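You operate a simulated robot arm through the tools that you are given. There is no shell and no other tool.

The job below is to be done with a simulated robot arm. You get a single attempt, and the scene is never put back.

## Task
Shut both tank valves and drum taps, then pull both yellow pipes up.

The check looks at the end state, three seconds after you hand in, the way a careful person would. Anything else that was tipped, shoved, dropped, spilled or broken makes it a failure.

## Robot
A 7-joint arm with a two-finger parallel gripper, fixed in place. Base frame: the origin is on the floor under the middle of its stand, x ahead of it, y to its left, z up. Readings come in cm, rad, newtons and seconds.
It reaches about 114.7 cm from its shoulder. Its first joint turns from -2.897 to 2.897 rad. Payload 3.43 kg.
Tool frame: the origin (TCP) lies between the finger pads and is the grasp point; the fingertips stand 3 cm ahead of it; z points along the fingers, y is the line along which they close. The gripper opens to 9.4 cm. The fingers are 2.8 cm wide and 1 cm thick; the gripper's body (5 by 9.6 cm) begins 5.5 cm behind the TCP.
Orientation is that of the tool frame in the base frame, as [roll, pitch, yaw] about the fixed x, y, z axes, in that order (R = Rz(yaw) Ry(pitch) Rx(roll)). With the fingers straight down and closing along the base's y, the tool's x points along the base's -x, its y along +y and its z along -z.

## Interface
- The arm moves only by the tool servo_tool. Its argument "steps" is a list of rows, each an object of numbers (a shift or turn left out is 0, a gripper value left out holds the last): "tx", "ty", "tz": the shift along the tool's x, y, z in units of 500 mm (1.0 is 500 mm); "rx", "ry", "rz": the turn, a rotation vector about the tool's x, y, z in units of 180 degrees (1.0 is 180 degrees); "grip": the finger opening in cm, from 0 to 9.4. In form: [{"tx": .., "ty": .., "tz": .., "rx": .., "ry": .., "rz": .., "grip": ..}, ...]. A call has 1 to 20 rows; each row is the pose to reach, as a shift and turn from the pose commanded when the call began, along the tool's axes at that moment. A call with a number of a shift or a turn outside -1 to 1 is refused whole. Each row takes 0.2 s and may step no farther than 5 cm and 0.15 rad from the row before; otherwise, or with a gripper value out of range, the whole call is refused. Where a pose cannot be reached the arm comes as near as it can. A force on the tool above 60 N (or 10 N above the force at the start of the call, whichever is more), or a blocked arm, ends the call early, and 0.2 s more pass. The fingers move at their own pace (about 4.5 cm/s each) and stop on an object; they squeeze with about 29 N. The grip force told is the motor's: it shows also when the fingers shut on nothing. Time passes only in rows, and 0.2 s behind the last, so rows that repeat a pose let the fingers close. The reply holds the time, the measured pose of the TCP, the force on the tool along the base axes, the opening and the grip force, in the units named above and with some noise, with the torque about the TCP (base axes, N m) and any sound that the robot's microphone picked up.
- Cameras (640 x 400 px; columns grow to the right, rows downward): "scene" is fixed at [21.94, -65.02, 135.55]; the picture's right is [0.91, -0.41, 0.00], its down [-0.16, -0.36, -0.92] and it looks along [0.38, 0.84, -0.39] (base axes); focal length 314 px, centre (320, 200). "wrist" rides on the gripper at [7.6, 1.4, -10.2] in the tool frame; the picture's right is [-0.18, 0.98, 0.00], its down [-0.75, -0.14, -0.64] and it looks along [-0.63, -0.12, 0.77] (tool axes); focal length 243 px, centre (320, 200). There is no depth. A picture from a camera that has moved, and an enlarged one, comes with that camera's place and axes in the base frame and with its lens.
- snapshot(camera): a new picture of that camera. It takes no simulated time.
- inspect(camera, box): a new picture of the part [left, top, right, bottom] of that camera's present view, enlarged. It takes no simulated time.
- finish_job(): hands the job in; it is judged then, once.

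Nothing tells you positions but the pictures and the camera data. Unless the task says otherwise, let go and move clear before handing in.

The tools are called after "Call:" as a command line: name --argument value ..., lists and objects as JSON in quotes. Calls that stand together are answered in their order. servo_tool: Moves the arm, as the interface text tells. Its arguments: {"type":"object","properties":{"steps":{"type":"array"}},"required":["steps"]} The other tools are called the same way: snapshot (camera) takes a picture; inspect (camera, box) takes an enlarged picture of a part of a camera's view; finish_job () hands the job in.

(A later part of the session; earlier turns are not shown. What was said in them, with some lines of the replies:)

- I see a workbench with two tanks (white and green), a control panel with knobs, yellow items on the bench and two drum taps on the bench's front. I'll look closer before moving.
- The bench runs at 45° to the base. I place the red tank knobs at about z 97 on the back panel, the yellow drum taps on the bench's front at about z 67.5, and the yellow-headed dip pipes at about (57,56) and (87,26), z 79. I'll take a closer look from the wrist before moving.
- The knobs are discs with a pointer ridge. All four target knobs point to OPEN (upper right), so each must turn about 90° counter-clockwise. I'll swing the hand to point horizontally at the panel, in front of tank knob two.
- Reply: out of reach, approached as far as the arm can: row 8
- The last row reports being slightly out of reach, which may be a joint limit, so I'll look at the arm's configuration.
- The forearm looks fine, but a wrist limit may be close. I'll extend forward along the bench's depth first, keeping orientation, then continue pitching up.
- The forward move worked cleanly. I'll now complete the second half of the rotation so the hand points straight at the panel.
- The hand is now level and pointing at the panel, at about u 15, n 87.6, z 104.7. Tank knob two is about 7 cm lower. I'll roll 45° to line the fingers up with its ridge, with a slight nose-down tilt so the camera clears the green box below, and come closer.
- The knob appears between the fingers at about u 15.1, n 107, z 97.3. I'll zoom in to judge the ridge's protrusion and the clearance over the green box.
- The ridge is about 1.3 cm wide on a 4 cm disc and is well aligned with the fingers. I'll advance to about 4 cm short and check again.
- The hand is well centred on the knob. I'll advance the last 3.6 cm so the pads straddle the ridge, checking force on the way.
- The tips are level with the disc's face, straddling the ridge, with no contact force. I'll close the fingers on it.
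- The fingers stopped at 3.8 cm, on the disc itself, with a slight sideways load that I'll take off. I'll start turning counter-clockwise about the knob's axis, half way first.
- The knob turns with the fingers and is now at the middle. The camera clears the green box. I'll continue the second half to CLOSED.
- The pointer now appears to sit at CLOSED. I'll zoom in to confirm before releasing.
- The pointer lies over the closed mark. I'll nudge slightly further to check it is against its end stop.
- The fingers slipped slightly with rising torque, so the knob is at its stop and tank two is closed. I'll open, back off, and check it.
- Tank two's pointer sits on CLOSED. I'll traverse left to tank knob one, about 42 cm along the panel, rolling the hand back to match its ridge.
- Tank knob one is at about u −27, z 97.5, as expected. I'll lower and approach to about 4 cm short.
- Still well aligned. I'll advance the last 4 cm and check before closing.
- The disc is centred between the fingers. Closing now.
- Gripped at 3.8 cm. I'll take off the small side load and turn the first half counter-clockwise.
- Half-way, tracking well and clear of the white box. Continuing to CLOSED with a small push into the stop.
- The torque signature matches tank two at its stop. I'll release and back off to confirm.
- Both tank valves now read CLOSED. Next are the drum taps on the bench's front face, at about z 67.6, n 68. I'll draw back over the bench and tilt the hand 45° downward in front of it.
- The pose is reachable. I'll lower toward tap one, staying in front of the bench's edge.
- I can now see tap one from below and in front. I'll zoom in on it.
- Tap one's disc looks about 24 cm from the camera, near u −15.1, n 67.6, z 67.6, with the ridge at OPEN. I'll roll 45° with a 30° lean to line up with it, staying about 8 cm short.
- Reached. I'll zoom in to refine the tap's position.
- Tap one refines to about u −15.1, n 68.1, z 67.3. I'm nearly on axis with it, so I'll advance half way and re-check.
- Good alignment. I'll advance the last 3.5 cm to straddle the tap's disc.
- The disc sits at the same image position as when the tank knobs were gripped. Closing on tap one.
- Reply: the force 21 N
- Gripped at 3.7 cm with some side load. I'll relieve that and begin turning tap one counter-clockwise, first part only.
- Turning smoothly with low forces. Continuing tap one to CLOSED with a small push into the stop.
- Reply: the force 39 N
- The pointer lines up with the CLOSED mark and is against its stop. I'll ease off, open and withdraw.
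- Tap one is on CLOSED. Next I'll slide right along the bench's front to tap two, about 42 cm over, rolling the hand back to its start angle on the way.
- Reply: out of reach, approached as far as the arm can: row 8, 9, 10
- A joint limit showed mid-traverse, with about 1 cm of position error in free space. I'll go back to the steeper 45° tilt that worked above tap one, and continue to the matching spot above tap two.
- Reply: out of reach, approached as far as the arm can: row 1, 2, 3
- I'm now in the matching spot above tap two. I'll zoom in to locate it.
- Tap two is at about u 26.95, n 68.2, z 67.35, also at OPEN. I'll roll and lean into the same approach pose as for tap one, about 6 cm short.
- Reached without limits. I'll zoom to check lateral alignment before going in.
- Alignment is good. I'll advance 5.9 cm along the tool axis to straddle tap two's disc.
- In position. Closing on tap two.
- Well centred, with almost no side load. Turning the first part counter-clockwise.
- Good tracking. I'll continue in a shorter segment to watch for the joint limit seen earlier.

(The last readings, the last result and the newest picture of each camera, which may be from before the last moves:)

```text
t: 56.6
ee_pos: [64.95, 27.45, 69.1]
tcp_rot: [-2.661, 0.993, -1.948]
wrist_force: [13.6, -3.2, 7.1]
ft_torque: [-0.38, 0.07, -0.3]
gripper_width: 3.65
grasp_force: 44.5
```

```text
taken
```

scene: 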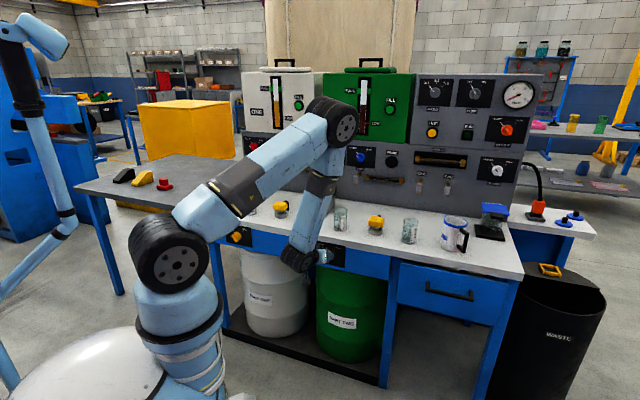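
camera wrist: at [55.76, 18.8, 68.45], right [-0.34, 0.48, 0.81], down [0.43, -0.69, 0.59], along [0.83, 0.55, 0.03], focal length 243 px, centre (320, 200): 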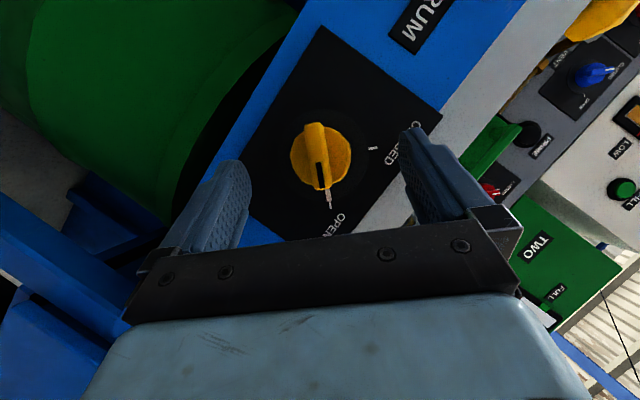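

No limits hit. Finishing the turn of tap two, with a small relief shift and a nudge into the stop.

Call:
servo_tool --steps '[{"tx": -0.0008, "ty": 0.0022, "tz": 0.0006, "rx": 0.0207, "rz": -0.0358, "grip": 0}, {"tx": -0.0001, "ty": 0.0066, "tz": 0.0011, "rx": 0.0414, "rz": -0.0717}, {"tx": 0.0011, "ty": 0.0108, "tz": 0.0018, "rx": 0.0621, "rz": -0.1075}, {"tx": 0.0028, "ty": 0.0148, "tz": 0.0028, "rx": 0.0828, "rz": -0.1433}, {"tx": 0.0043, "ty": 0.0175, "tz": 0.0036, "rx": 0.0971, "rz": -0.1682}, {"tx": 0.0043, "ty": 0.0175, "tz": 0.0036, "rx": 0.0971, "rz": -0.1682}]'

Call:
inspect --camera "wrist" --box '[220, 90, 420, 230]'

Call:
snapshot --camera "scene"

```text
t: 58.0
ee_pos: [64.39, 28.0, 68.7]
tcp_rot: [-1.975, 0.598, -1.435]
wrist_force: [-10.0, -12.2, 12.3]
ft_torque: [0.2, 0.01, -0.15]
gripper_width: 3.65
grasp_force: 45.2
```

```text
2.86 times, centred on (320, 160) of wrist
camera zoom: at [55.55, 18.93, 66.44], right [-0.47, 0.6, -0.64], down [-0.58, 0.33, 0.74], along [0.66, 0.73, 0.2], focal length 693 px, centre (320, 314)
```

zoom: 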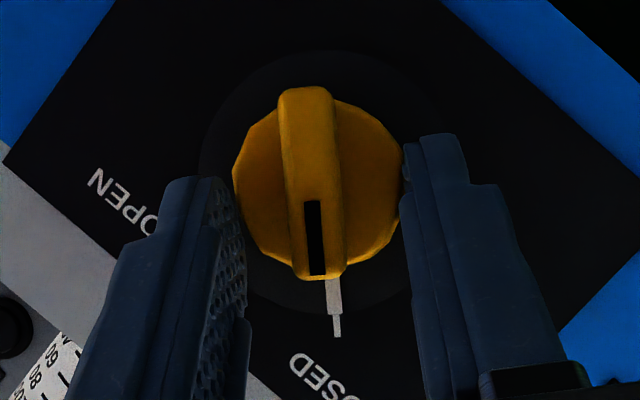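

```text
taken
```

scene: 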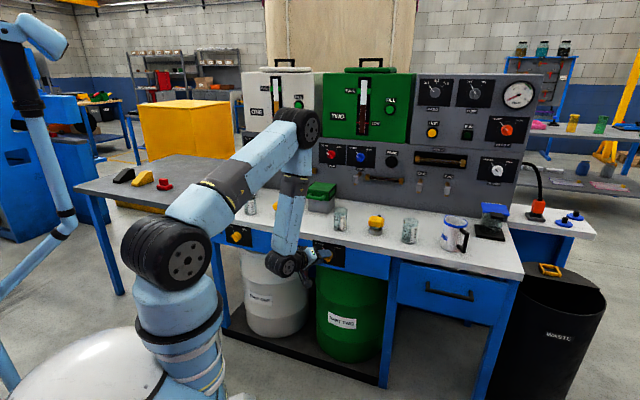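

The pointer lines up with CLOSED. I'll ease off, open and withdraw.

Call:
servo_tool --steps '[{"tx": -0.0018, "ty": -0.002, "tz": -0.001, "rx": -0.0145, "rz": 0.0248, "grip": 3.0}, {"tx": -0.0018, "ty": -0.002, "tz": -0.001, "rx": -0.0145, "rz": 0.0248, "grip": 7.0}, {"tx": -0.0018, "ty": -0.002, "tz": -0.001, "rx": -0.0145, "rz": 0.0248, "grip": 9.4}, {"tx": -0.0018, "ty": -0.002, "tz": -0.001, "rx": -0.0145, "rz": 0.0248, "grip": 9.4}, {"tz": -0.04, "rx": -0.0145, "rz": 0.0248}, {"tz": -0.08, "rx": -0.0145, "rz": 0.0248}, {"tz": -0.13, "rx": -0.0145, "rz": 0.0248}, {"tz": -0.17, "rx": -0.0145, "rz": 0.0248}, {"tz": -0.17, "rx": -0.0145, "rz": 0.0248}]'

Call:
snapshot --camera "wrist"

Call:
snapshot --camera "scene"

```text
t: 60.0
ee_pos: [56.73, 25.14, 71.41]
tcp_rot: [-2.045, 0.669, -1.477]
wrist_force: [-0.7, 0.8, 0.1]
ft_torque: [-0.01, -0.03, -0.03]
gripper_width: 9.4
grasp_force: 0.0
```

```text
taken
camera wrist: at [47.89, 16.18, 69.23], right [-0.51, 0.64, -0.57], down [-0.53, 0.28, 0.8], along [0.67, 0.71, 0.2], focal length 243 px, centre (320, 200)
```

wrist: 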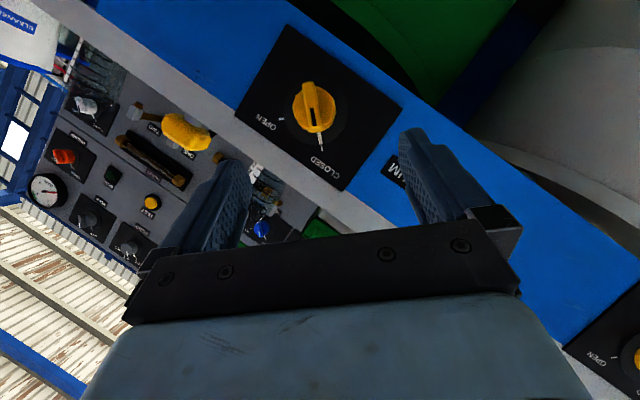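

```text
taken
```

scene: 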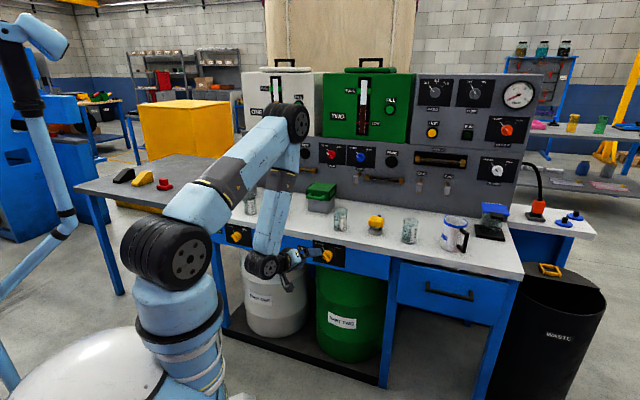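

All four knobs are closed. Now the pipes: I'll raise the hand and turn it straight down, to look at pipe two's yellow head near u 42.8, n 80.

Call:
servo_tool --steps '[{"tx": -0.0178, "ty": -0.0503, "tz": -0.0059, "rx": -0.0203, "ry": 0.0287, "rz": 0.0117}, {"tx": -0.0356, "ty": -0.1006, "tz": -0.0117, "rx": -0.0407, "ry": 0.0574, "rz": 0.0235}, {"tx": -0.0534, "ty": -0.1509, "tz": -0.0176, "rx": -0.061, "ry": 0.0861, "rz": 0.0352}, {"tx": -0.0712, "ty": -0.2012, "tz": -0.0234, "rx": -0.0814, "ry": 0.1148, "rz": 0.047}, {"tx": -0.089, "ty": -0.2515, "tz": -0.0293, "rx": -0.1017, "ry": 0.1435, "rz": 0.0587}, {"tx": -0.1068, "ty": -0.3019, "tz": -0.0351, "rx": -0.1221, "ry": 0.1723, "rz": 0.0705}, {"tx": -0.1246, "ty": -0.3522, "tz": -0.041, "rx": -0.1424, "ry": 0.201, "rz": 0.0822}, {"tx": -0.1424, "ty": -0.4025, "tz": -0.0468, "rx": -0.1628, "ry": 0.2297, "rz": 0.094}, {"tx": -0.1602, "ty": -0.4528, "tz": -0.0527, "rx": -0.1831, "ry": 0.2584, "rz": 0.1057}, {"tx": -0.178, "ty": -0.5031, "tz": -0.0585, "rx": -0.2035, "ry": 0.2871, "rz": 0.1175}, {"tx": -0.1958, "ty": -0.5534, "tz": -0.0644, "rx": -0.2238, "ry": 0.3158, "rz": 0.1292}, {"tx": -0.1958, "ty": -0.5534, "tz": -0.0644, "rx": -0.2238, "ry": 0.3158, "rz": 0.1292}]'

Call:
snapshot --camera "scene"

Call:
snapshot --camera "wrist"

```text
t: 62.6
ee_pos: [67.31, 17.45, 98.19]
tcp_rot: [3.135, -0.001, -2.358]
wrist_force: [1.1, 0.4, 0.0]
ft_torque: [-0.01, -0.02, -0.04]
gripper_width: 9.42
grasp_force: 0.1
out of reach, approached as far as the arm can: row 1, 2, 3
```

```text
taken
```

scene: 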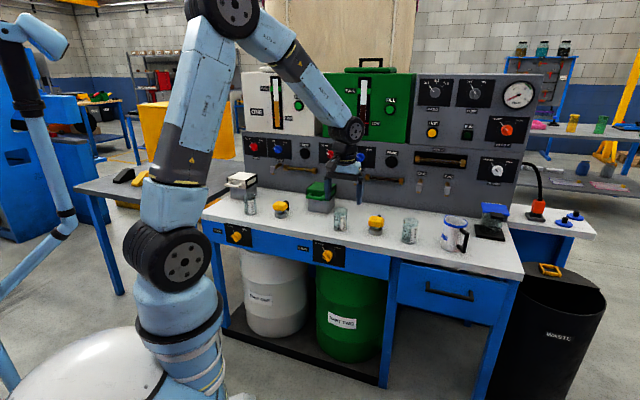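

```text
taken
camera wrist: at [61.02, 13.1, 108.23], right [-0.56, 0.83, 0.0], down [0.64, 0.43, 0.64], along [0.53, 0.36, -0.77], focal length 243 px, centre (320, 200)
```

wrist: 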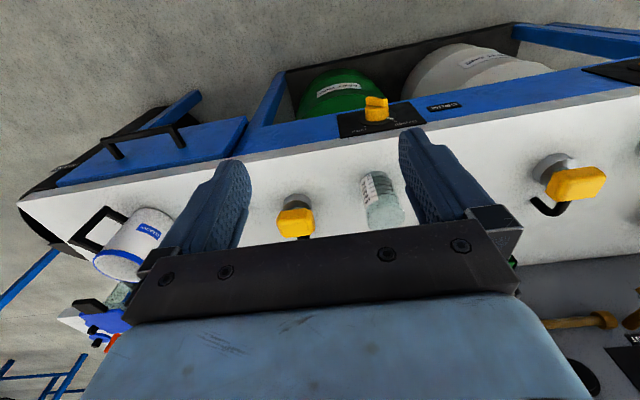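

I can see pipe two's yellow head near (296, 218), between the two beakers. I'll zoom in to judge its shape and the hose at the back.

Call:
inspect --camera "wrist" --box '[230, 160, 360, 250]'

Call:
inspect --camera "scene" --box '[320, 195, 430, 255]'

Call:
inspect --camera "wrist" --box '[510, 140, 640, 230]'

```text
4.44 times, centred on (295, 205) of wrist
camera zoom: at [61.02, 13.1, 108.23], right [-0.56, 0.83, 0.0], down [0.64, 0.43, 0.64], along [0.53, 0.36, -0.77], focal length 1078 px, centre (431, 178)
```

zoom: 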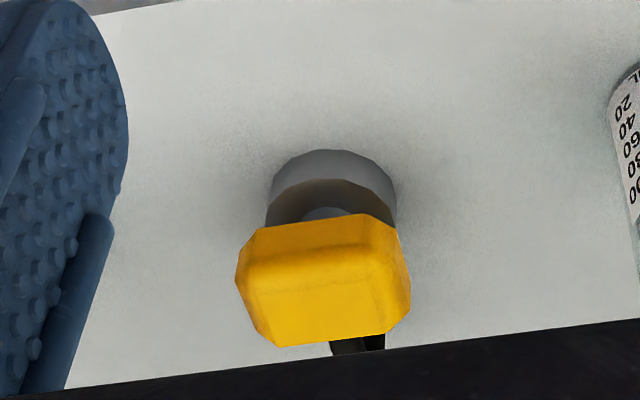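

```text
5.82 times, centred on (375, 225) of scene
camera zoom: at [21.94, -65.02, 135.55], right [0.91, -0.41, 0.0], down [-0.16, -0.36, -0.92], along [0.38, 0.84, -0.39], focal length 1828 px, centre (0, 54)
```

zoom: 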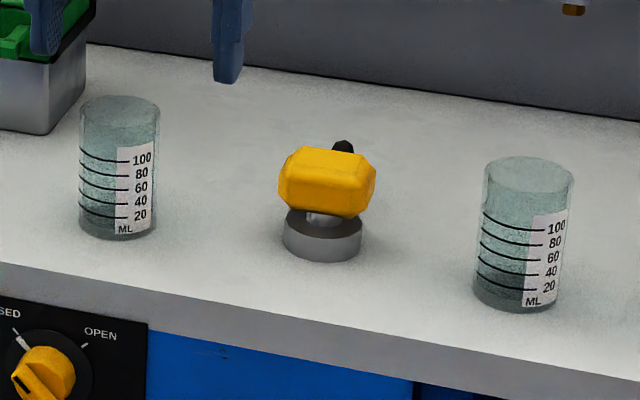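

```text
4.44 times, centred on (575, 185) of wrist
camera zoom: at [61.02, 13.1, 108.23], right [-0.56, 0.83, 0.0], down [0.64, 0.43, 0.64], along [0.53, 0.36, -0.77], focal length 1078 px, centre (-813, 267)
```

zoom: 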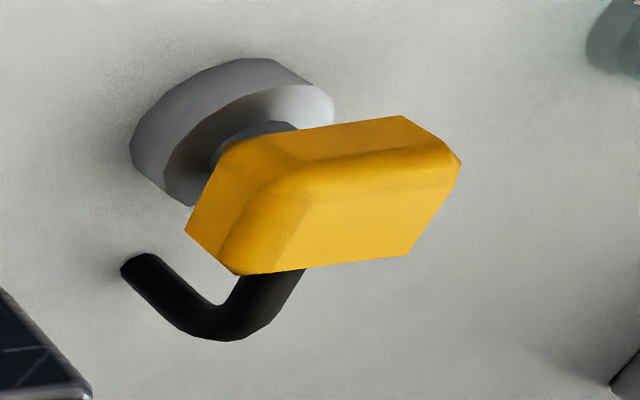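

Pipe two's head is about 6.4 cm wide along the bench, with the hose behind and free end faces, so I'll grip it across its ends. I'll move above it first.

Call:
servo_tool --steps '[{"tx": -0.066, "ty": -0.0261, "tz": 0.01}, {"tx": -0.132, "ty": -0.0523, "tz": 0.02}, {"tx": -0.198, "ty": -0.0784, "tz": 0.03}, {"tx": -0.264, "ty": -0.1045, "tz": 0.04}, {"tx": -0.33, "ty": -0.1307, "tz": 0.05}, {"tx": -0.396, "ty": -0.1568, "tz": 0.06}, {"tx": -0.396, "ty": -0.1568, "tz": 0.06}]'

Call:
snapshot --camera "wrist"

Call:
snapshot --camera "scene"

```text
t: 64.2
ee_pos: [86.97, 26.03, 94.9]
tcp_rot: [3.138, -0.003, -2.357]
wrist_force: [-0.4, 0.3, 0.0]
ft_torque: [-0.03, 0.0, 0.03]
gripper_width: 9.4
grasp_force: 0.1
```

```text
taken
camera wrist: at [80.67, 21.63, 105.0], right [-0.56, 0.83, 0.0], down [0.64, 0.43, 0.64], along [0.53, 0.36, -0.77], focal length 243 px, centre (320, 200)
```

wrist: 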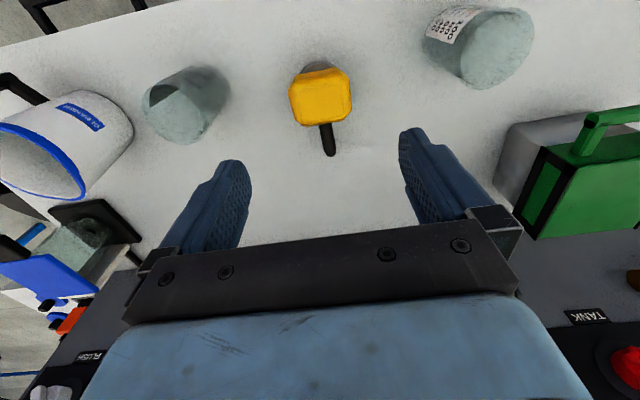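

```text
taken
```

scene: 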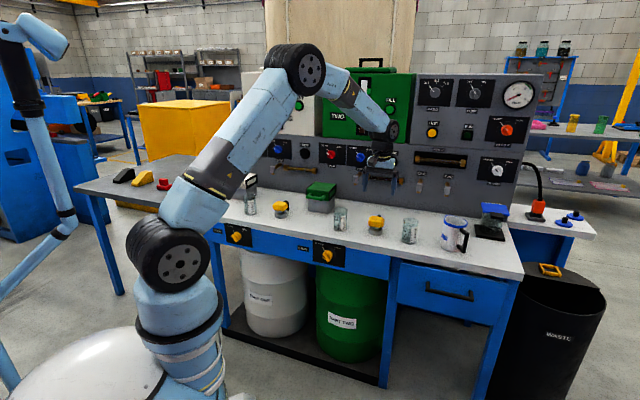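

I'm centred over pipe two's head. I'll descend most of the way and check finger clearance.

Call:
servo_tool --steps '[{"tx": 0.001, "tz": 0.05}, {"tx": 0.002, "tz": 0.1}, {"tx": 0.003, "tz": 0.15}, {"tx": 0.004, "tz": 0.19}, {"tx": 0.004, "tz": 0.19}]'

Call:
snapshot --camera "wrist"

Call:
inspect --camera "scene" --box '[320, 160, 440, 250]'

```text
t: 65.4
ee_pos: [86.62, 25.85, 85.34]
tcp_rot: [3.137, 0.0, -2.36]
wrist_force: [-0.8, 0.2, -0.6]
ft_torque: [0.0, 0.01, -0.02]
gripper_width: 9.42
grasp_force: 0.0
```

```text
taken
camera wrist: at [80.5, 21.49, 95.44], right [-0.56, 0.83, 0.0], down [0.64, 0.43, 0.64], along [0.53, 0.36, -0.77], focal length 243 px, centre (320, 200)
```

wrist: 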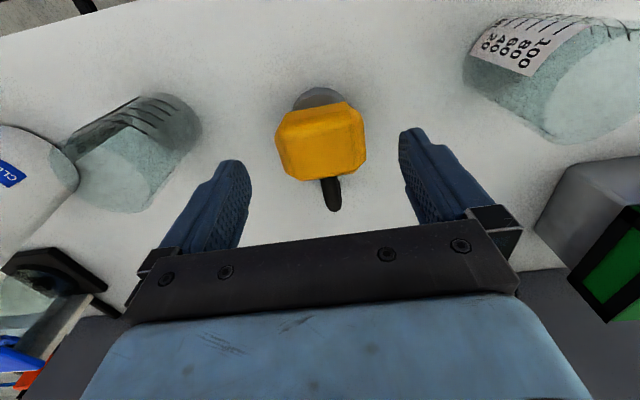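

```text
4.44 times, centred on (380, 205) of scene
camera zoom: at [21.94, -65.02, 135.55], right [0.91, -0.41, 0.0], down [-0.16, -0.36, -0.92], along [0.38, 0.84, -0.39], focal length 1397 px, centre (53, 178)
```

zoom: 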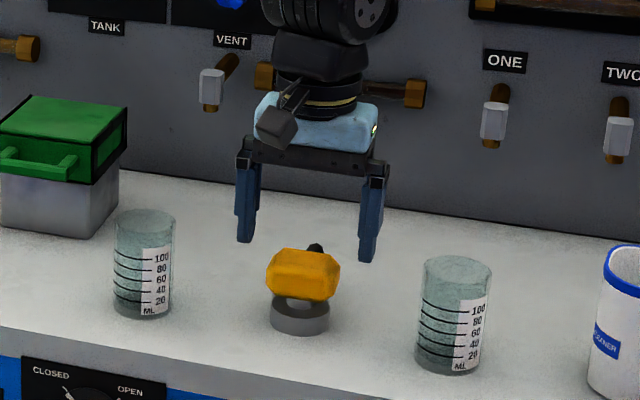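

The fingers straddle the head symmetrically. Descending the last 5 cm, then closing.

Call:
servo_tool --steps '[{"tz": 0.03}, {"tz": 0.06}, {"tz": 0.08}, {"tz": 0.1}, {"tz": 0.1}]'

Call:
snapshot --camera "wrist"

Call:
inspect --camera "scene" --box '[320, 160, 440, 250]'

```text
t: 66.6
ee_pos: [86.7, 25.92, 80.37]
tcp_rot: [3.136, -0.002, -2.359]
wrist_force: [0.1, 0.3, 0.4]
ft_torque: [-0.03, 0.01, 0.0]
gripper_width: 9.41
grasp_force: 0.1
```

```text
taken
camera wrist: at [80.47, 21.49, 90.49], right [-0.56, 0.83, 0.0], down [0.64, 0.43, 0.64], along [0.53, 0.36, -0.77], focal length 243 px, centre (320, 200)
```

wrist: 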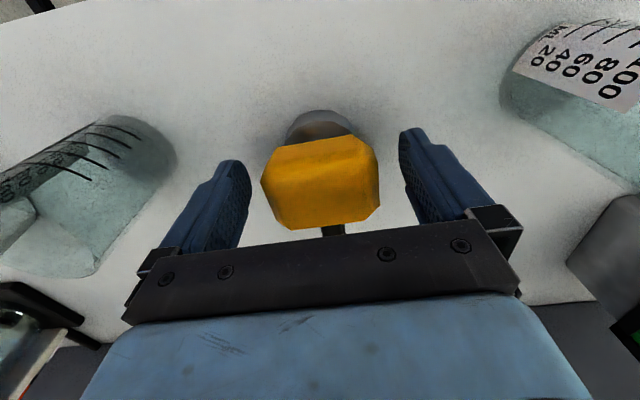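

```text
4.44 times, centred on (380, 205) of scene
camera zoom: at [21.94, -65.02, 135.55], right [0.91, -0.41, 0.0], down [-0.16, -0.36, -0.92], along [0.38, 0.84, -0.39], focal length 1397 px, centre (53, 178)
```

zoom: 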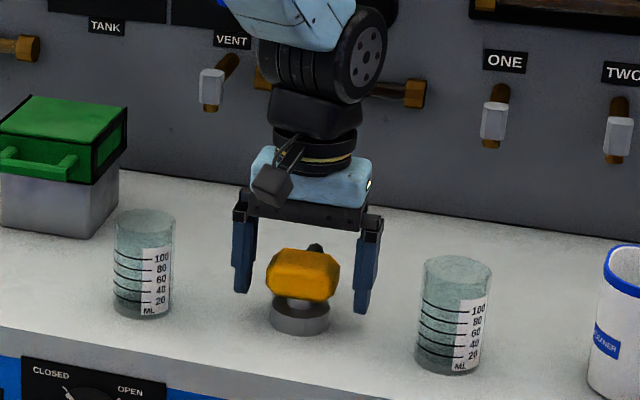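

The fingertips are level with the head's underside. Closing the gripper on it.

Call:
servo_tool --steps '[{"grip": 7.0}, {"grip": 5.0}, {"grip": 3.0}, {"grip": 0.0}, {"grip": 0.0}]'

Call:
inspect --camera "scene" --box '[320, 160, 440, 250]'

Call:
snapshot --camera "wrist"

```text
t: 67.8
ee_pos: [86.68, 25.86, 80.46]
tcp_rot: [3.137, -0.002, -2.356]
wrist_force: [-4.7, 2.9, -1.9]
ft_torque: [-0.03, -0.11, 0.27]
gripper_width: 6.43
grasp_force: 45.2
```

```text
4.44 times, centred on (380, 205) of scene
camera zoom: at [21.94, -65.02, 135.55], right [0.91, -0.41, 0.0], down [-0.16, -0.36, -0.92], along [0.38, 0.84, -0.39], focal length 1397 px, centre (53, 178)
```

zoom: 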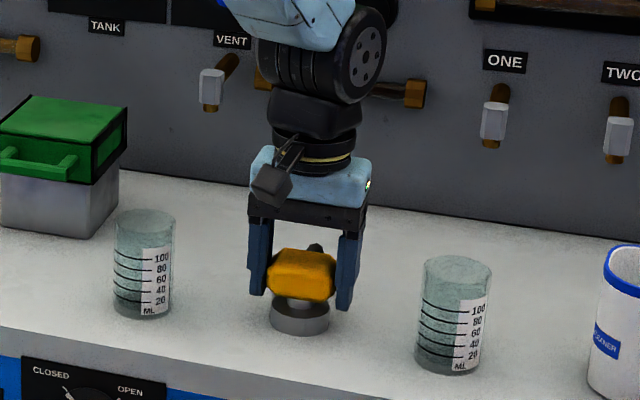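

```text
taken
camera wrist: at [80.44, 21.53, 90.5], right [-0.56, 0.83, 0.0], down [0.64, 0.43, 0.64], along [0.53, 0.36, -0.77], focal length 243 px, centre (320, 200)
```

wrist: 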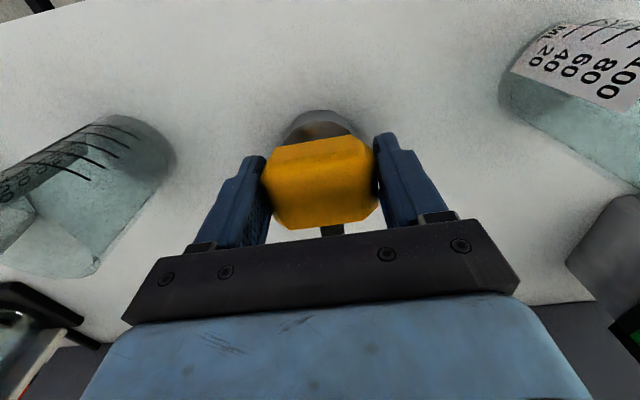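

Held at 6.4 cm. I'll pull straight up slowly and watch the force.

Call:
servo_tool --steps '[{"tz": -0.01, "grip": 0}, {"tz": -0.02}, {"tz": -0.04}, {"tz": -0.06}, {"tz": -0.06}]'

Call:
inspect --camera "scene" --box '[320, 160, 440, 250]'

```text
t: 69.0
ee_pos: [86.76, 25.98, 83.42]
tcp_rot: [3.137, 0.001, -2.359]
wrist_force: [-1.6, -1.0, -2.0]
ft_torque: [-0.36, 0.02, 0.35]
gripper_width: 6.43
grasp_force: 44.7
```

```text
4.44 times, centred on (380, 205) of scene
camera zoom: at [21.94, -65.02, 135.55], right [0.91, -0.41, 0.0], down [-0.16, -0.36, -0.92], along [0.38, 0.84, -0.39], focal length 1397 px, centre (53, 178)
```

zoom: 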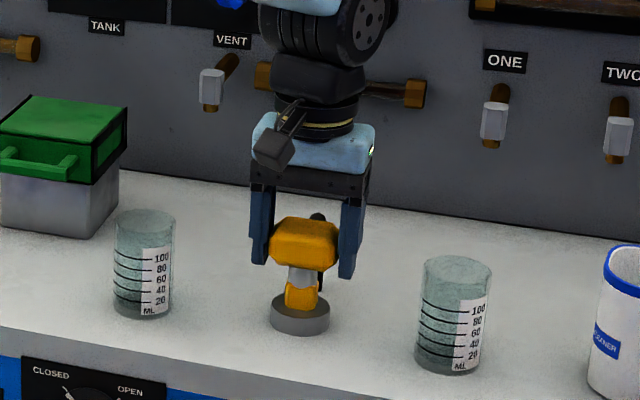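

The head is rising on its yellow pipe with little force. I'll keep pulling up.

Call:
servo_tool --steps '[{"tz": -0.02, "grip": 0}, {"tz": -0.04}, {"tz": -0.06}, {"tz": -0.08}, {"tz": -0.1}, {"tz": -0.1}]'

Call:
inspect --camera "scene" --box '[320, 140, 440, 250]'

```text
t: 70.4
ee_pos: [86.7, 25.84, 88.46]
tcp_rot: [3.136, 0.0, -2.356]
wrist_force: [-3.7, 3.9, 6.0]
ft_torque: [-0.84, 0.48, 0.02]
gripper_width: 6.45
grasp_force: 44.7
```

```text
3.64 times, centred on (380, 195) of scene
camera zoom: at [21.94, -65.02, 135.55], right [0.91, -0.41, 0.0], down [-0.16, -0.36, -0.92], along [0.38, 0.84, -0.39], focal length 1143 px, centre (102, 218)
```

zoom: 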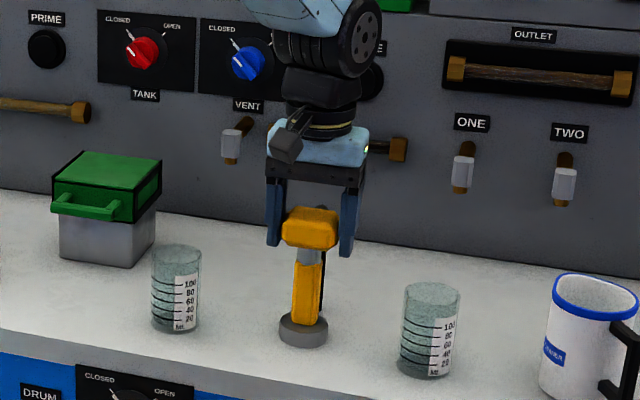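

It rises smoothly, about 8 cm so far. I'll continue until I feel the end stop.

Call:
servo_tool --steps '[{"tz": -0.02, "grip": 0}, {"tz": -0.04}, {"tz": -0.06}, {"tz": -0.08}, {"tz": -0.1}, {"tz": -0.1}]'

Call:
inspect --camera "scene" --box '[320, 140, 440, 250]'

```text
t: 71.8
ee_pos: [86.92, 25.68, 93.57]
tcp_rot: [3.138, 0.003, -2.359]
wrist_force: [-0.1, -0.4, 0.7]
ft_torque: [0.01, -0.02, -0.01]
gripper_width: 0.0
grasp_force: 32.8
```

```text
3.64 times, centred on (380, 195) of scene
camera zoom: at [21.94, -65.02, 135.55], right [0.91, -0.41, 0.0], down [-0.16, -0.36, -0.92], along [0.38, 0.84, -0.39], focal length 1143 px, centre (102, 218)
```

zoom: 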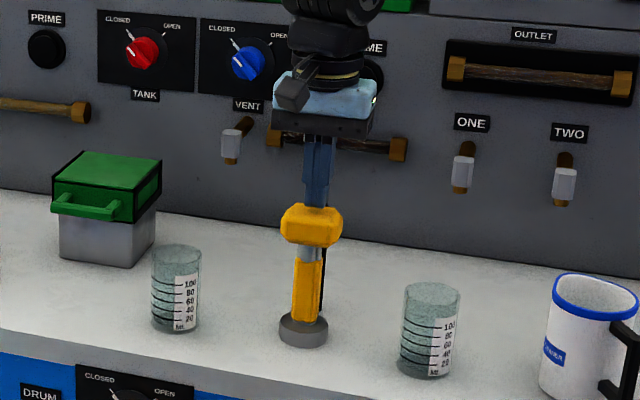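

Pipe two reached its stop at about 8 cm of travel and the fingers slid off the head. The pipe has stayed up on its own. I'll rise clear, re-check that it holds, and traverse to pipe one.

Call:
servo_tool --steps '[{"tz": -0.06}, {"tz": -0.13, "grip": 0}, {"ty": 0.07, "tz": -0.13, "grip": 9.4}, {"ty": 0.14, "tz": -0.13}, {"ty": 0.21, "tz": -0.13}, {"ty": 0.28, "tz": -0.13}, {"ty": 0.35, "tz": -0.13}, {"ty": 0.42, "tz": -0.13}, {"ty": 0.49, "tz": -0.13}, {"ty": 0.56, "tz": -0.13}, {"ty": 0.63, "tz": -0.13}, {"ty": 0.7, "tz": -0.13}, {"ty": 0.77, "tz": -0.13}, {"ty": 0.8416, "tz": -0.13}, {"ty": 0.8416, "tz": -0.13}]'

Call:
snapshot --camera "scene"

Call:
snapshot --camera "wrist"

Call:
inspect --camera "scene" --box '[320, 140, 440, 250]'

```text
t: 75.0
ee_pos: [57.25, 55.64, 100.28]
tcp_rot: [3.137, -0.001, -2.357]
wrist_force: [0.2, -0.2, -0.1]
ft_torque: [-0.05, -0.03, 0.01]
gripper_width: 9.41
grasp_force: 0.2
```

```text
taken
```

scene: 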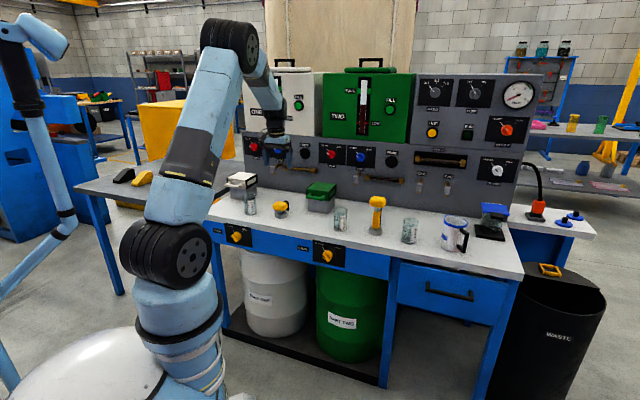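

```text
taken
camera wrist: at [50.9, 51.24, 110.35], right [-0.56, 0.83, 0.0], down [0.64, 0.43, 0.64], along [0.53, 0.36, -0.77], focal length 243 px, centre (320, 200)
```

wrist: 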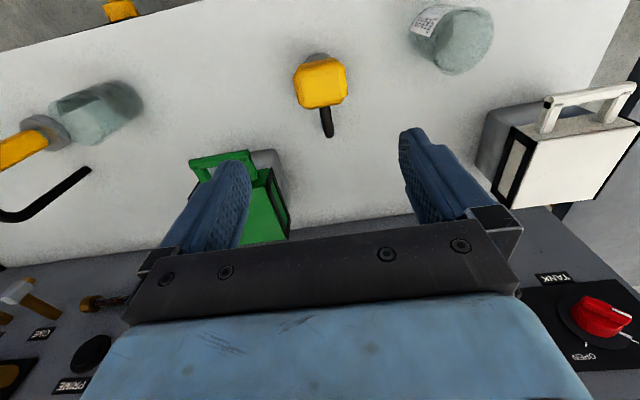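

```text
3.64 times, centred on (380, 195) of scene
camera zoom: at [21.94, -65.02, 135.55], right [0.91, -0.41, 0.0], down [-0.16, -0.36, -0.92], along [0.38, 0.84, -0.39], focal length 1143 px, centre (102, 218)
```

zoom: 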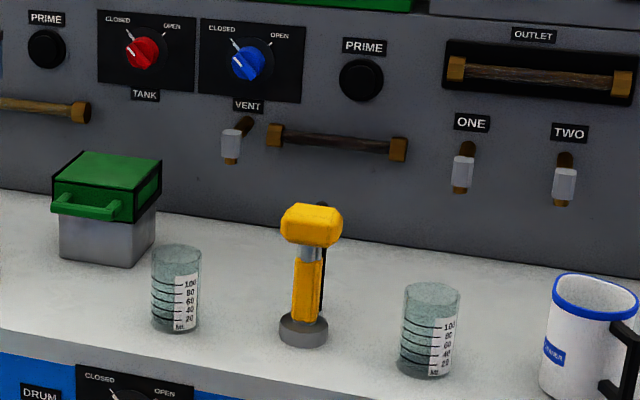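

Pipe two is holding its raised position. I'm now above pipe one's head, so I'll descend with a small centring correction.

Call:
servo_tool --steps '[{"tx": 0.001, "ty": 0.0004, "tz": 0.06}, {"tx": 0.002, "ty": 0.0008, "tz": 0.12}, {"tx": 0.003, "ty": 0.0012, "tz": 0.18}, {"tx": 0.004, "ty": 0.0016, "tz": 0.24}, {"tx": 0.005, "ty": 0.002, "tz": 0.298}, {"tx": 0.005, "ty": 0.002, "tz": 0.298}]'

Call:
snapshot --camera "wrist"

Call:
inspect --camera "scene" --box '[220, 140, 340, 230]'

```text
t: 76.4
ee_pos: [56.71, 55.58, 85.11]
tcp_rot: [3.134, -0.002, -2.358]
wrist_force: [0.2, 0.2, 1.1]
ft_torque: [-0.01, 0.01, -0.01]
gripper_width: 9.4
grasp_force: 0.0
```

```text
taken
camera wrist: at [50.49, 51.24, 95.32], right [-0.56, 0.83, 0.0], down [0.64, 0.43, 0.64], along [0.53, 0.36, -0.77], focal length 243 px, centre (320, 200)
```

wrist: 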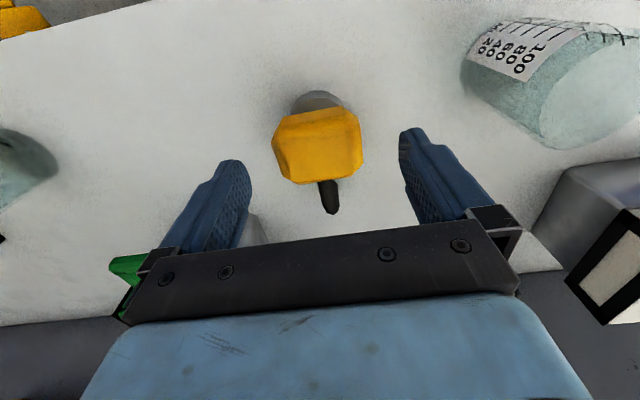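

```text
4.44 times, centred on (280, 185) of scene
camera zoom: at [21.94, -65.02, 135.55], right [0.91, -0.41, 0.0], down [-0.16, -0.36, -0.92], along [0.38, 0.84, -0.39], focal length 1397 px, centre (498, 267)
```

zoom: 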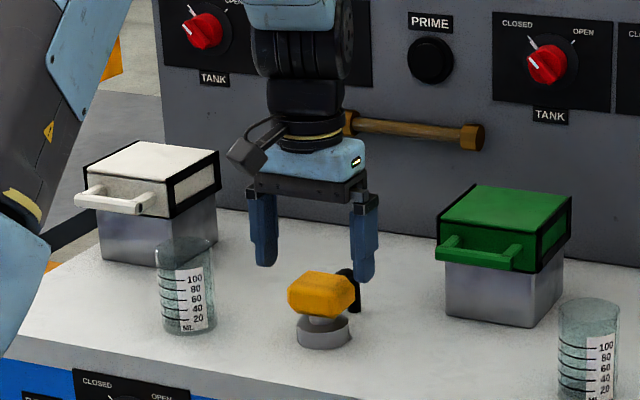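

Slightly off by 2–3 mm sideways. I'll correct it and descend the last 4.7 cm.

Call:
servo_tool --steps '[{"ty": -0.0045, "tz": 0.025}, {"ty": -0.0045, "tz": 0.05}, {"ty": -0.0045, "tz": 0.075}, {"ty": -0.0045, "tz": 0.094}, {"ty": -0.0045, "tz": 0.094}]'

Call:
snapshot --camera "wrist"

Call:
inspect --camera "scene" --box '[220, 140, 340, 230]'

```text
t: 77.6
ee_pos: [56.92, 55.53, 80.45]
tcp_rot: [3.136, -0.001, -2.358]
wrist_force: [0.2, 1.1, 0.1]
ft_torque: [0.03, 0.02, -0.01]
gripper_width: 9.41
grasp_force: 0.1
```

```text
taken
camera wrist: at [50.63, 51.08, 90.65], right [-0.56, 0.83, 0.0], down [0.64, 0.43, 0.64], along [0.53, 0.36, -0.77], focal length 243 px, centre (320, 200)
```

wrist: 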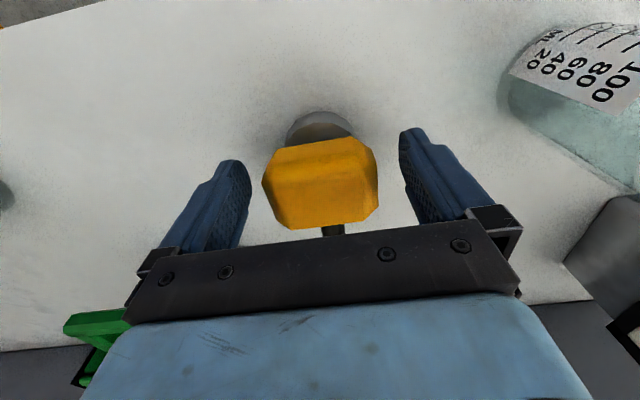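

```text
4.44 times, centred on (280, 185) of scene
camera zoom: at [21.94, -65.02, 135.55], right [0.91, -0.41, 0.0], down [-0.16, -0.36, -0.92], along [0.38, 0.84, -0.39], focal length 1397 px, centre (498, 267)
```

zoom: 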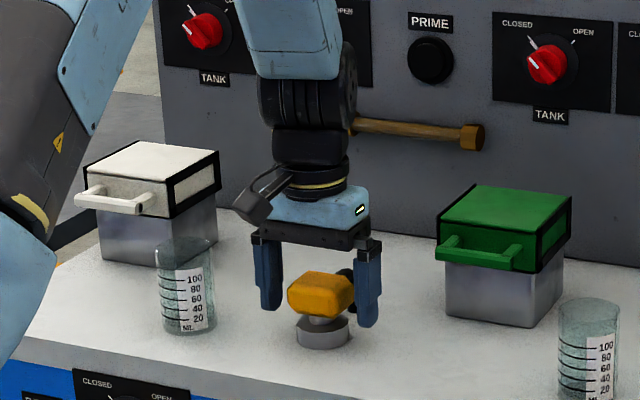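

The picture matches pipe two's grip position. Closing and starting the pull.

Call:
servo_tool --steps '[{"grip": 7.0}, {"grip": 5.0}, {"grip": 3.0}, {"grip": 0.0}, {"grip": 0.0}, {"tz": -0.01}, {"tz": -0.02}, {"tz": -0.04}, {"tz": -0.06}, {"tz": -0.08}, {"tz": -0.1}, {"tz": -0.1}]'

Call:
inspect --camera "scene" --box '[220, 140, 340, 230]'

```text
t: 80.2
ee_pos: [56.79, 55.57, 85.49]
tcp_rot: [3.137, 0.0, -2.358]
wrist_force: [-2.7, 4.5, 4.4]
ft_torque: [-0.9, 0.45, 0.27]
gripper_width: 6.48
grasp_force: 44.5
```

```text
4.44 times, centred on (280, 185) of scene
camera zoom: at [21.94, -65.02, 135.55], right [0.91, -0.41, 0.0], down [-0.16, -0.36, -0.92], along [0.38, 0.84, -0.39], focal length 1397 px, centre (498, 267)
```

zoom: 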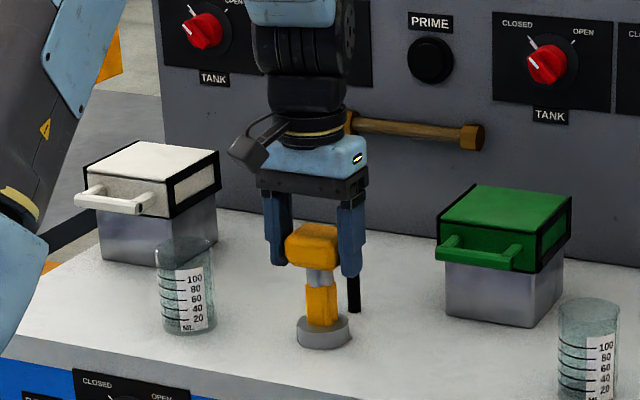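

Pipe one is rising well. Continuing up to about 8 cm of travel.

Call:
servo_tool --steps '[{"tz": -0.015, "grip": 0}, {"tz": -0.03}, {"tz": -0.045}, {"tz": -0.06}, {"tz": -0.06}]'

Call:
inspect --camera "scene" --box '[220, 140, 340, 230]'

```text
t: 81.4
ee_pos: [56.84, 55.47, 88.42]
tcp_rot: [3.135, 0.001, -2.357]
wrist_force: [1.4, 16.5, 1.9]
ft_torque: [-0.06, -0.32, 0.11]
gripper_width: 6.46
grasp_force: 44.7
```

```text
4.44 times, centred on (280, 185) of scene
camera zoom: at [21.94, -65.02, 135.55], right [0.91, -0.41, 0.0], down [-0.16, -0.36, -0.92], along [0.38, 0.84, -0.39], focal length 1397 px, centre (498, 267)
```

zoom: 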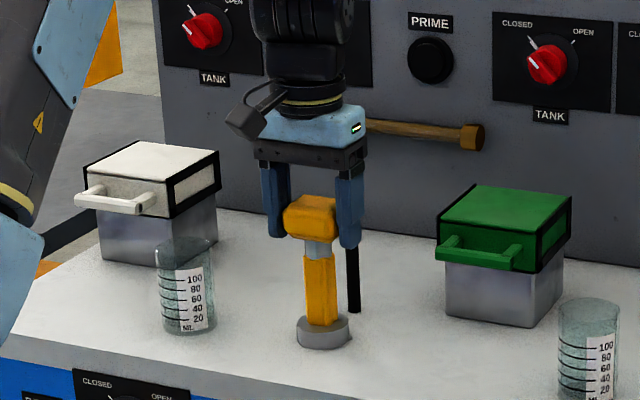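

About 8 cm up. I'll ease up further in small steps to reach the stop.

Call:
servo_tool --steps '[{"tz": -0.004, "grip": 0}, {"tz": -0.008}, {"tz": -0.012}, {"tz": -0.012}]'

Call:
inspect --camera "scene" --box '[220, 140, 340, 230]'

```text
t: 82.4
ee_pos: [56.88, 55.48, 89.06]
tcp_rot: [3.136, 0.001, -2.356]
wrist_force: [2.5, 22.4, 0.3]
ft_torque: [0.53, -0.47, 0.29]
gripper_width: 6.47
grasp_force: 45.1
```

```text
4.44 times, centred on (280, 185) of scene
camera zoom: at [21.94, -65.02, 135.55], right [0.91, -0.41, 0.0], down [-0.16, -0.36, -0.92], along [0.38, 0.84, -0.39], focal length 1397 px, centre (498, 267)
```

zoom: 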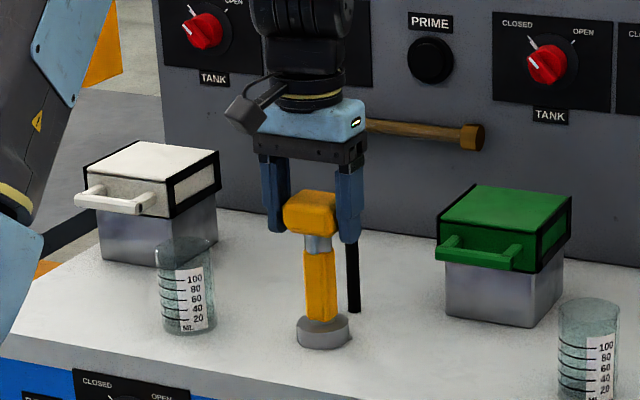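

Still moving freely. I'll relieve the slight side load and keep going up in small steps.

Call:
servo_tool --steps '[{"tx": -0.0024, "ty": 0.002, "tz": -0.004, "grip": 0}, {"tx": -0.0024, "ty": 0.002, "tz": -0.008}, {"tx": -0.0024, "ty": 0.002, "tz": -0.012}, {"tx": -0.0024, "ty": 0.002, "tz": -0.016}, {"tx": -0.0024, "ty": 0.002, "tz": -0.016}]'

Call:
inspect --camera "scene" --box '[220, 140, 340, 230]'

```text
t: 83.6
ee_pos: [56.89, 55.54, 89.77]
tcp_rot: [3.139, -0.004, -2.355]
wrist_force: [-14.5, -3.5, -28.6]
ft_torque: [-0.17, 0.01, 0.47]
gripper_width: 6.46
grasp_force: 45.2
```

```text
4.44 times, centred on (280, 185) of scene
camera zoom: at [21.94, -65.02, 135.55], right [0.91, -0.41, 0.0], down [-0.16, -0.36, -0.92], along [0.38, 0.84, -0.39], focal length 1397 px, centre (498, 267)
```

zoom: 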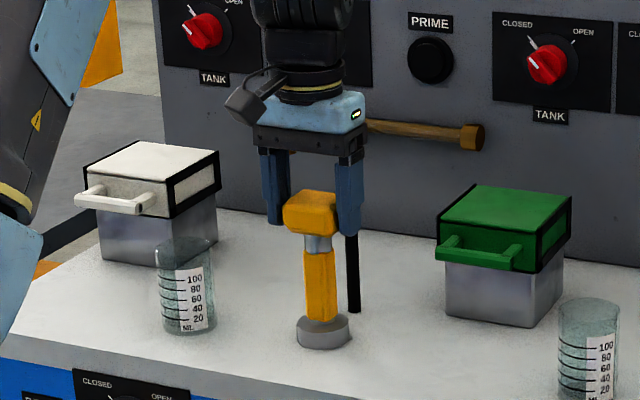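

Upward resistance of about 29 N and no further motion, so pipe one is at its stop. I'll relax the pull slightly, open, and rise clear.

Call:
servo_tool --steps '[{"tz": 0.004, "grip": 0}, {"tz": 0.004, "grip": 6.5}, {"tz": 0.004, "grip": 8.0}, {"tz": 0.004, "grip": 9.4}, {"tz": 0.004, "grip": 9.4}, {"tz": -0.04}, {"tz": -0.1}, {"tz": -0.16}, {"tz": -0.22}, {"tz": -0.28}, {"tz": -0.28}]'

Call:
snapshot --camera "scene"

Call:
snapshot --camera "wrist"

Call:
inspect --camera "scene" --box '[230, 170, 400, 270]'

```text
t: 86.0
ee_pos: [57.08, 55.78, 103.87]
tcp_rot: [3.136, 0.001, -2.357]
wrist_force: [-0.6, -0.3, 0.1]
ft_torque: [0.02, -0.01, 0.02]
gripper_width: 9.36
grasp_force: 0.1
```

```text
taken
```

scene: 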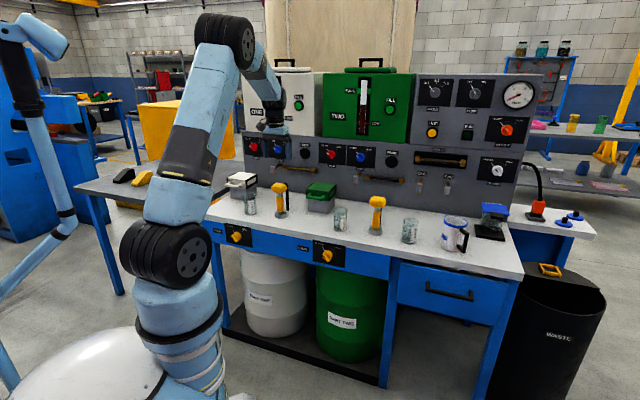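

```text
taken
camera wrist: at [50.77, 51.36, 114.03], right [-0.56, 0.83, 0.0], down [0.64, 0.43, 0.64], along [0.53, 0.36, -0.77], focal length 243 px, centre (320, 200)
```

wrist: 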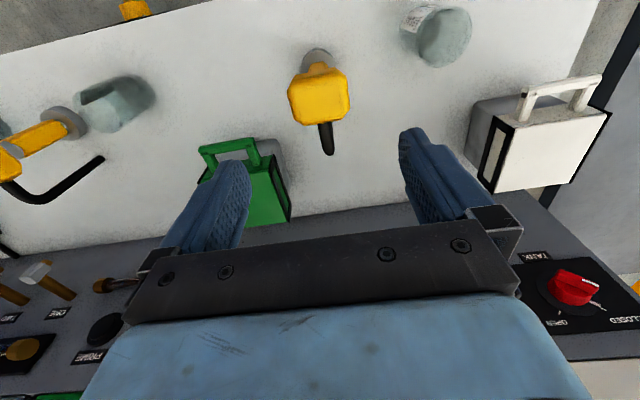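

```text
3.76 times, centred on (315, 220) of scene
camera zoom: at [21.94, -65.02, 135.55], right [0.91, -0.41, 0.0], down [-0.16, -0.36, -0.92], along [0.38, 0.84, -0.39], focal length 1183 px, centre (339, 125)
```

zoom: 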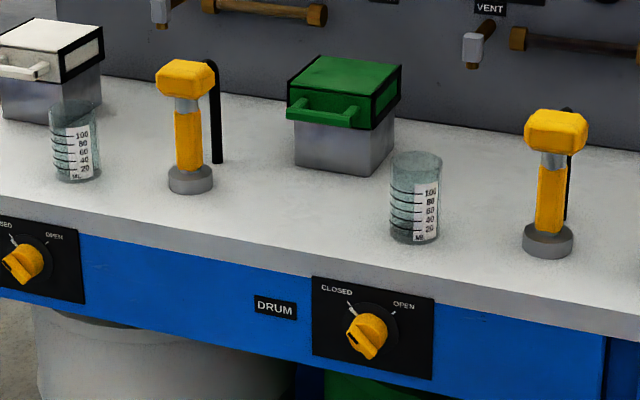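

Both pipes are up. I'll zoom in on each, and on the knobs, to verify their final positions.

Call:
inspect --camera "scene" --box '[256, 170, 306, 230]'

Call:
inspect --camera "scene" --box '[351, 185, 401, 245]'

Call:
inspect --camera "scene" --box '[230, 130, 350, 190]'

Call:
inspect --camera "scene" --box '[200, 215, 360, 275]'

Call:
inspect --camera "scene" --box '[340, 60, 560, 270]'

```text
6.67 times, centred on (281, 200) of scene
camera zoom: at [21.94, -65.02, 135.55], right [0.91, -0.41, 0.0], down [-0.16, -0.36, -0.92], along [0.38, 0.84, -0.39], focal length 2095 px, centre (580, 200)
```

zoom: 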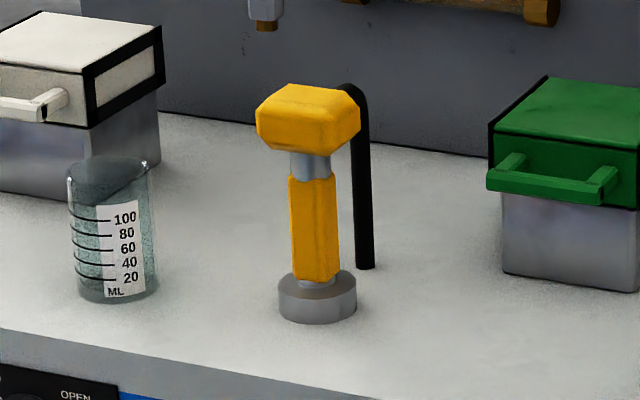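

```text
6.67 times, centred on (376, 215) of scene
camera zoom: at [21.94, -65.02, 135.55], right [0.91, -0.41, 0.0], down [-0.16, -0.36, -0.92], along [0.38, 0.84, -0.39], focal length 2095 px, centre (-53, 100)
```

zoom: 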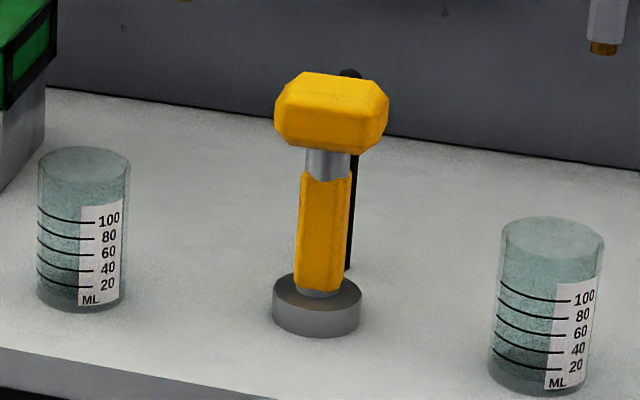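

```text
5.33 times, centred on (290, 160) of scene
camera zoom: at [21.94, -65.02, 135.55], right [0.91, -0.41, 0.0], down [-0.16, -0.36, -0.92], along [0.38, 0.84, -0.39], focal length 1676 px, centre (480, 413)
```

zoom: 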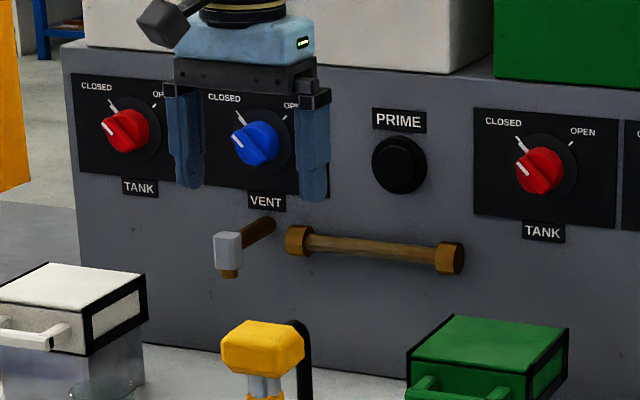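

```text
4.00 times, centred on (280, 245) of scene
camera zoom: at [21.94, -65.02, 135.55], right [0.91, -0.41, 0.0], down [-0.16, -0.36, -0.92], along [0.38, 0.84, -0.39], focal length 1257 px, centre (480, 20)
```

zoom: 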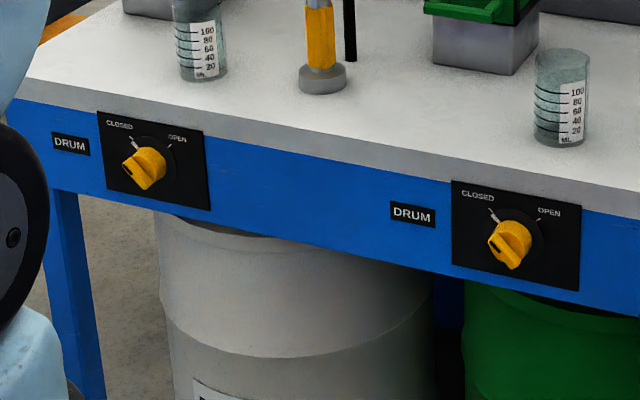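

```text
1.90 times, centred on (450, 165) of scene
camera zoom: at [21.94, -65.02, 135.55], right [0.91, -0.41, 0.0], down [-0.16, -0.36, -0.92], along [0.38, 0.84, -0.39], focal length 599 px, centre (72, 267)
```

zoom: 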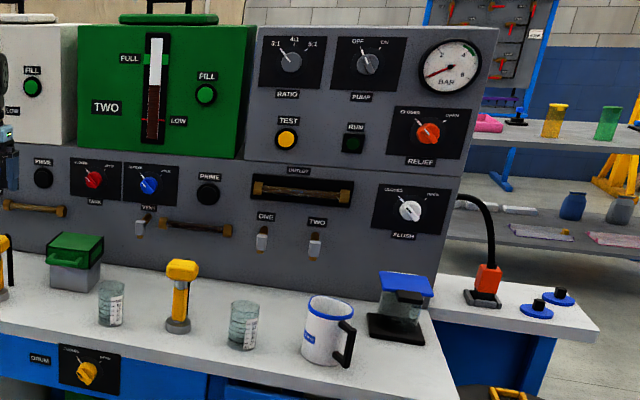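

Everything looks right: all four pointers are at CLOSED, both pipes are fully up at equal height, and nothing else has moved. I'll move the arm back clear of the bench before handing in.

Call:
servo_tool --steps '[{"tz": -0.04}, {"tz": -0.08}, {"tx": 0.06, "tz": -0.12}, {"tx": 0.12, "tz": -0.15}, {"tx": 0.18, "tz": -0.15}, {"tx": 0.24, "tz": -0.15}, {"tx": 0.3, "tz": -0.15}, {"tx": 0.36, "tz": -0.15}, {"tx": 0.36, "tz": -0.15}]'

Call:
snapshot --camera "scene"

Call:
inspect --camera "scene" --box '[200, 130, 400, 270]'

```text
t: 88.0
ee_pos: [44.14, 42.62, 111.39]
tcp_rot: [3.135, -0.003, -2.359]
wrist_force: [0.3, 0.5, -0.4]
ft_torque: [-0.04, -0.01, 0.0]
gripper_width: 9.4
grasp_force: 0.1
```

```text
taken
```

scene: 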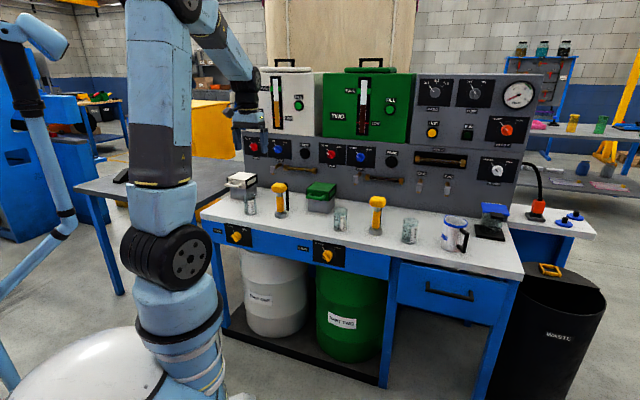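

```text
2.86 times, centred on (300, 200) of scene
camera zoom: at [21.94, -65.02, 135.55], right [0.91, -0.41, 0.0], down [-0.16, -0.36, -0.92], along [0.38, 0.84, -0.39], focal length 898 px, centre (377, 200)
```

zoom: 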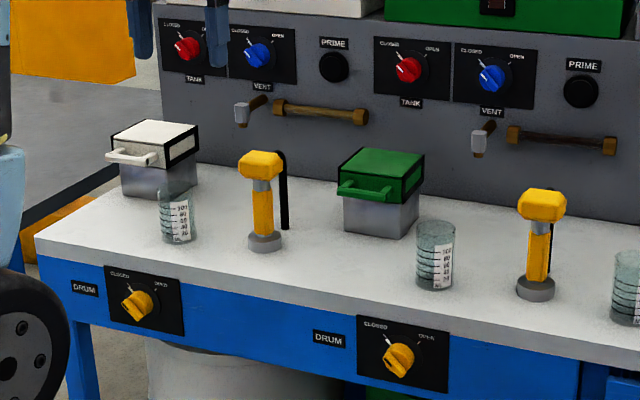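

The arm is clear with the gripper open. Both tank valves and both drum taps point to CLOSED, both yellow pipes are holding at the top, and the rest of the bench is undisturbed. I'm handing in the job.

Call:
finish_job

```text
The job is handed in.
```

The job is handed in. Both tank valves and both drum taps point to CLOSED, and both yellow pipes are pulled up and staying up.

- **Valves and taps:** I turned all four from OPEN until they met their stops. Close-up pictures afterwards showed each pointer on its CLOSED mark.
- **Pipes:** Each one rose a little over 8 cm to its stop. On pipe two the fingers slid off the head at the stop, but the pipe stayed up. Both pipes looked level in the last pictures.
- **Everything else:** In the final pictures nothing else on the bench had moved or tipped. The gripper was open and the arm was clear of the bench when I handed in.
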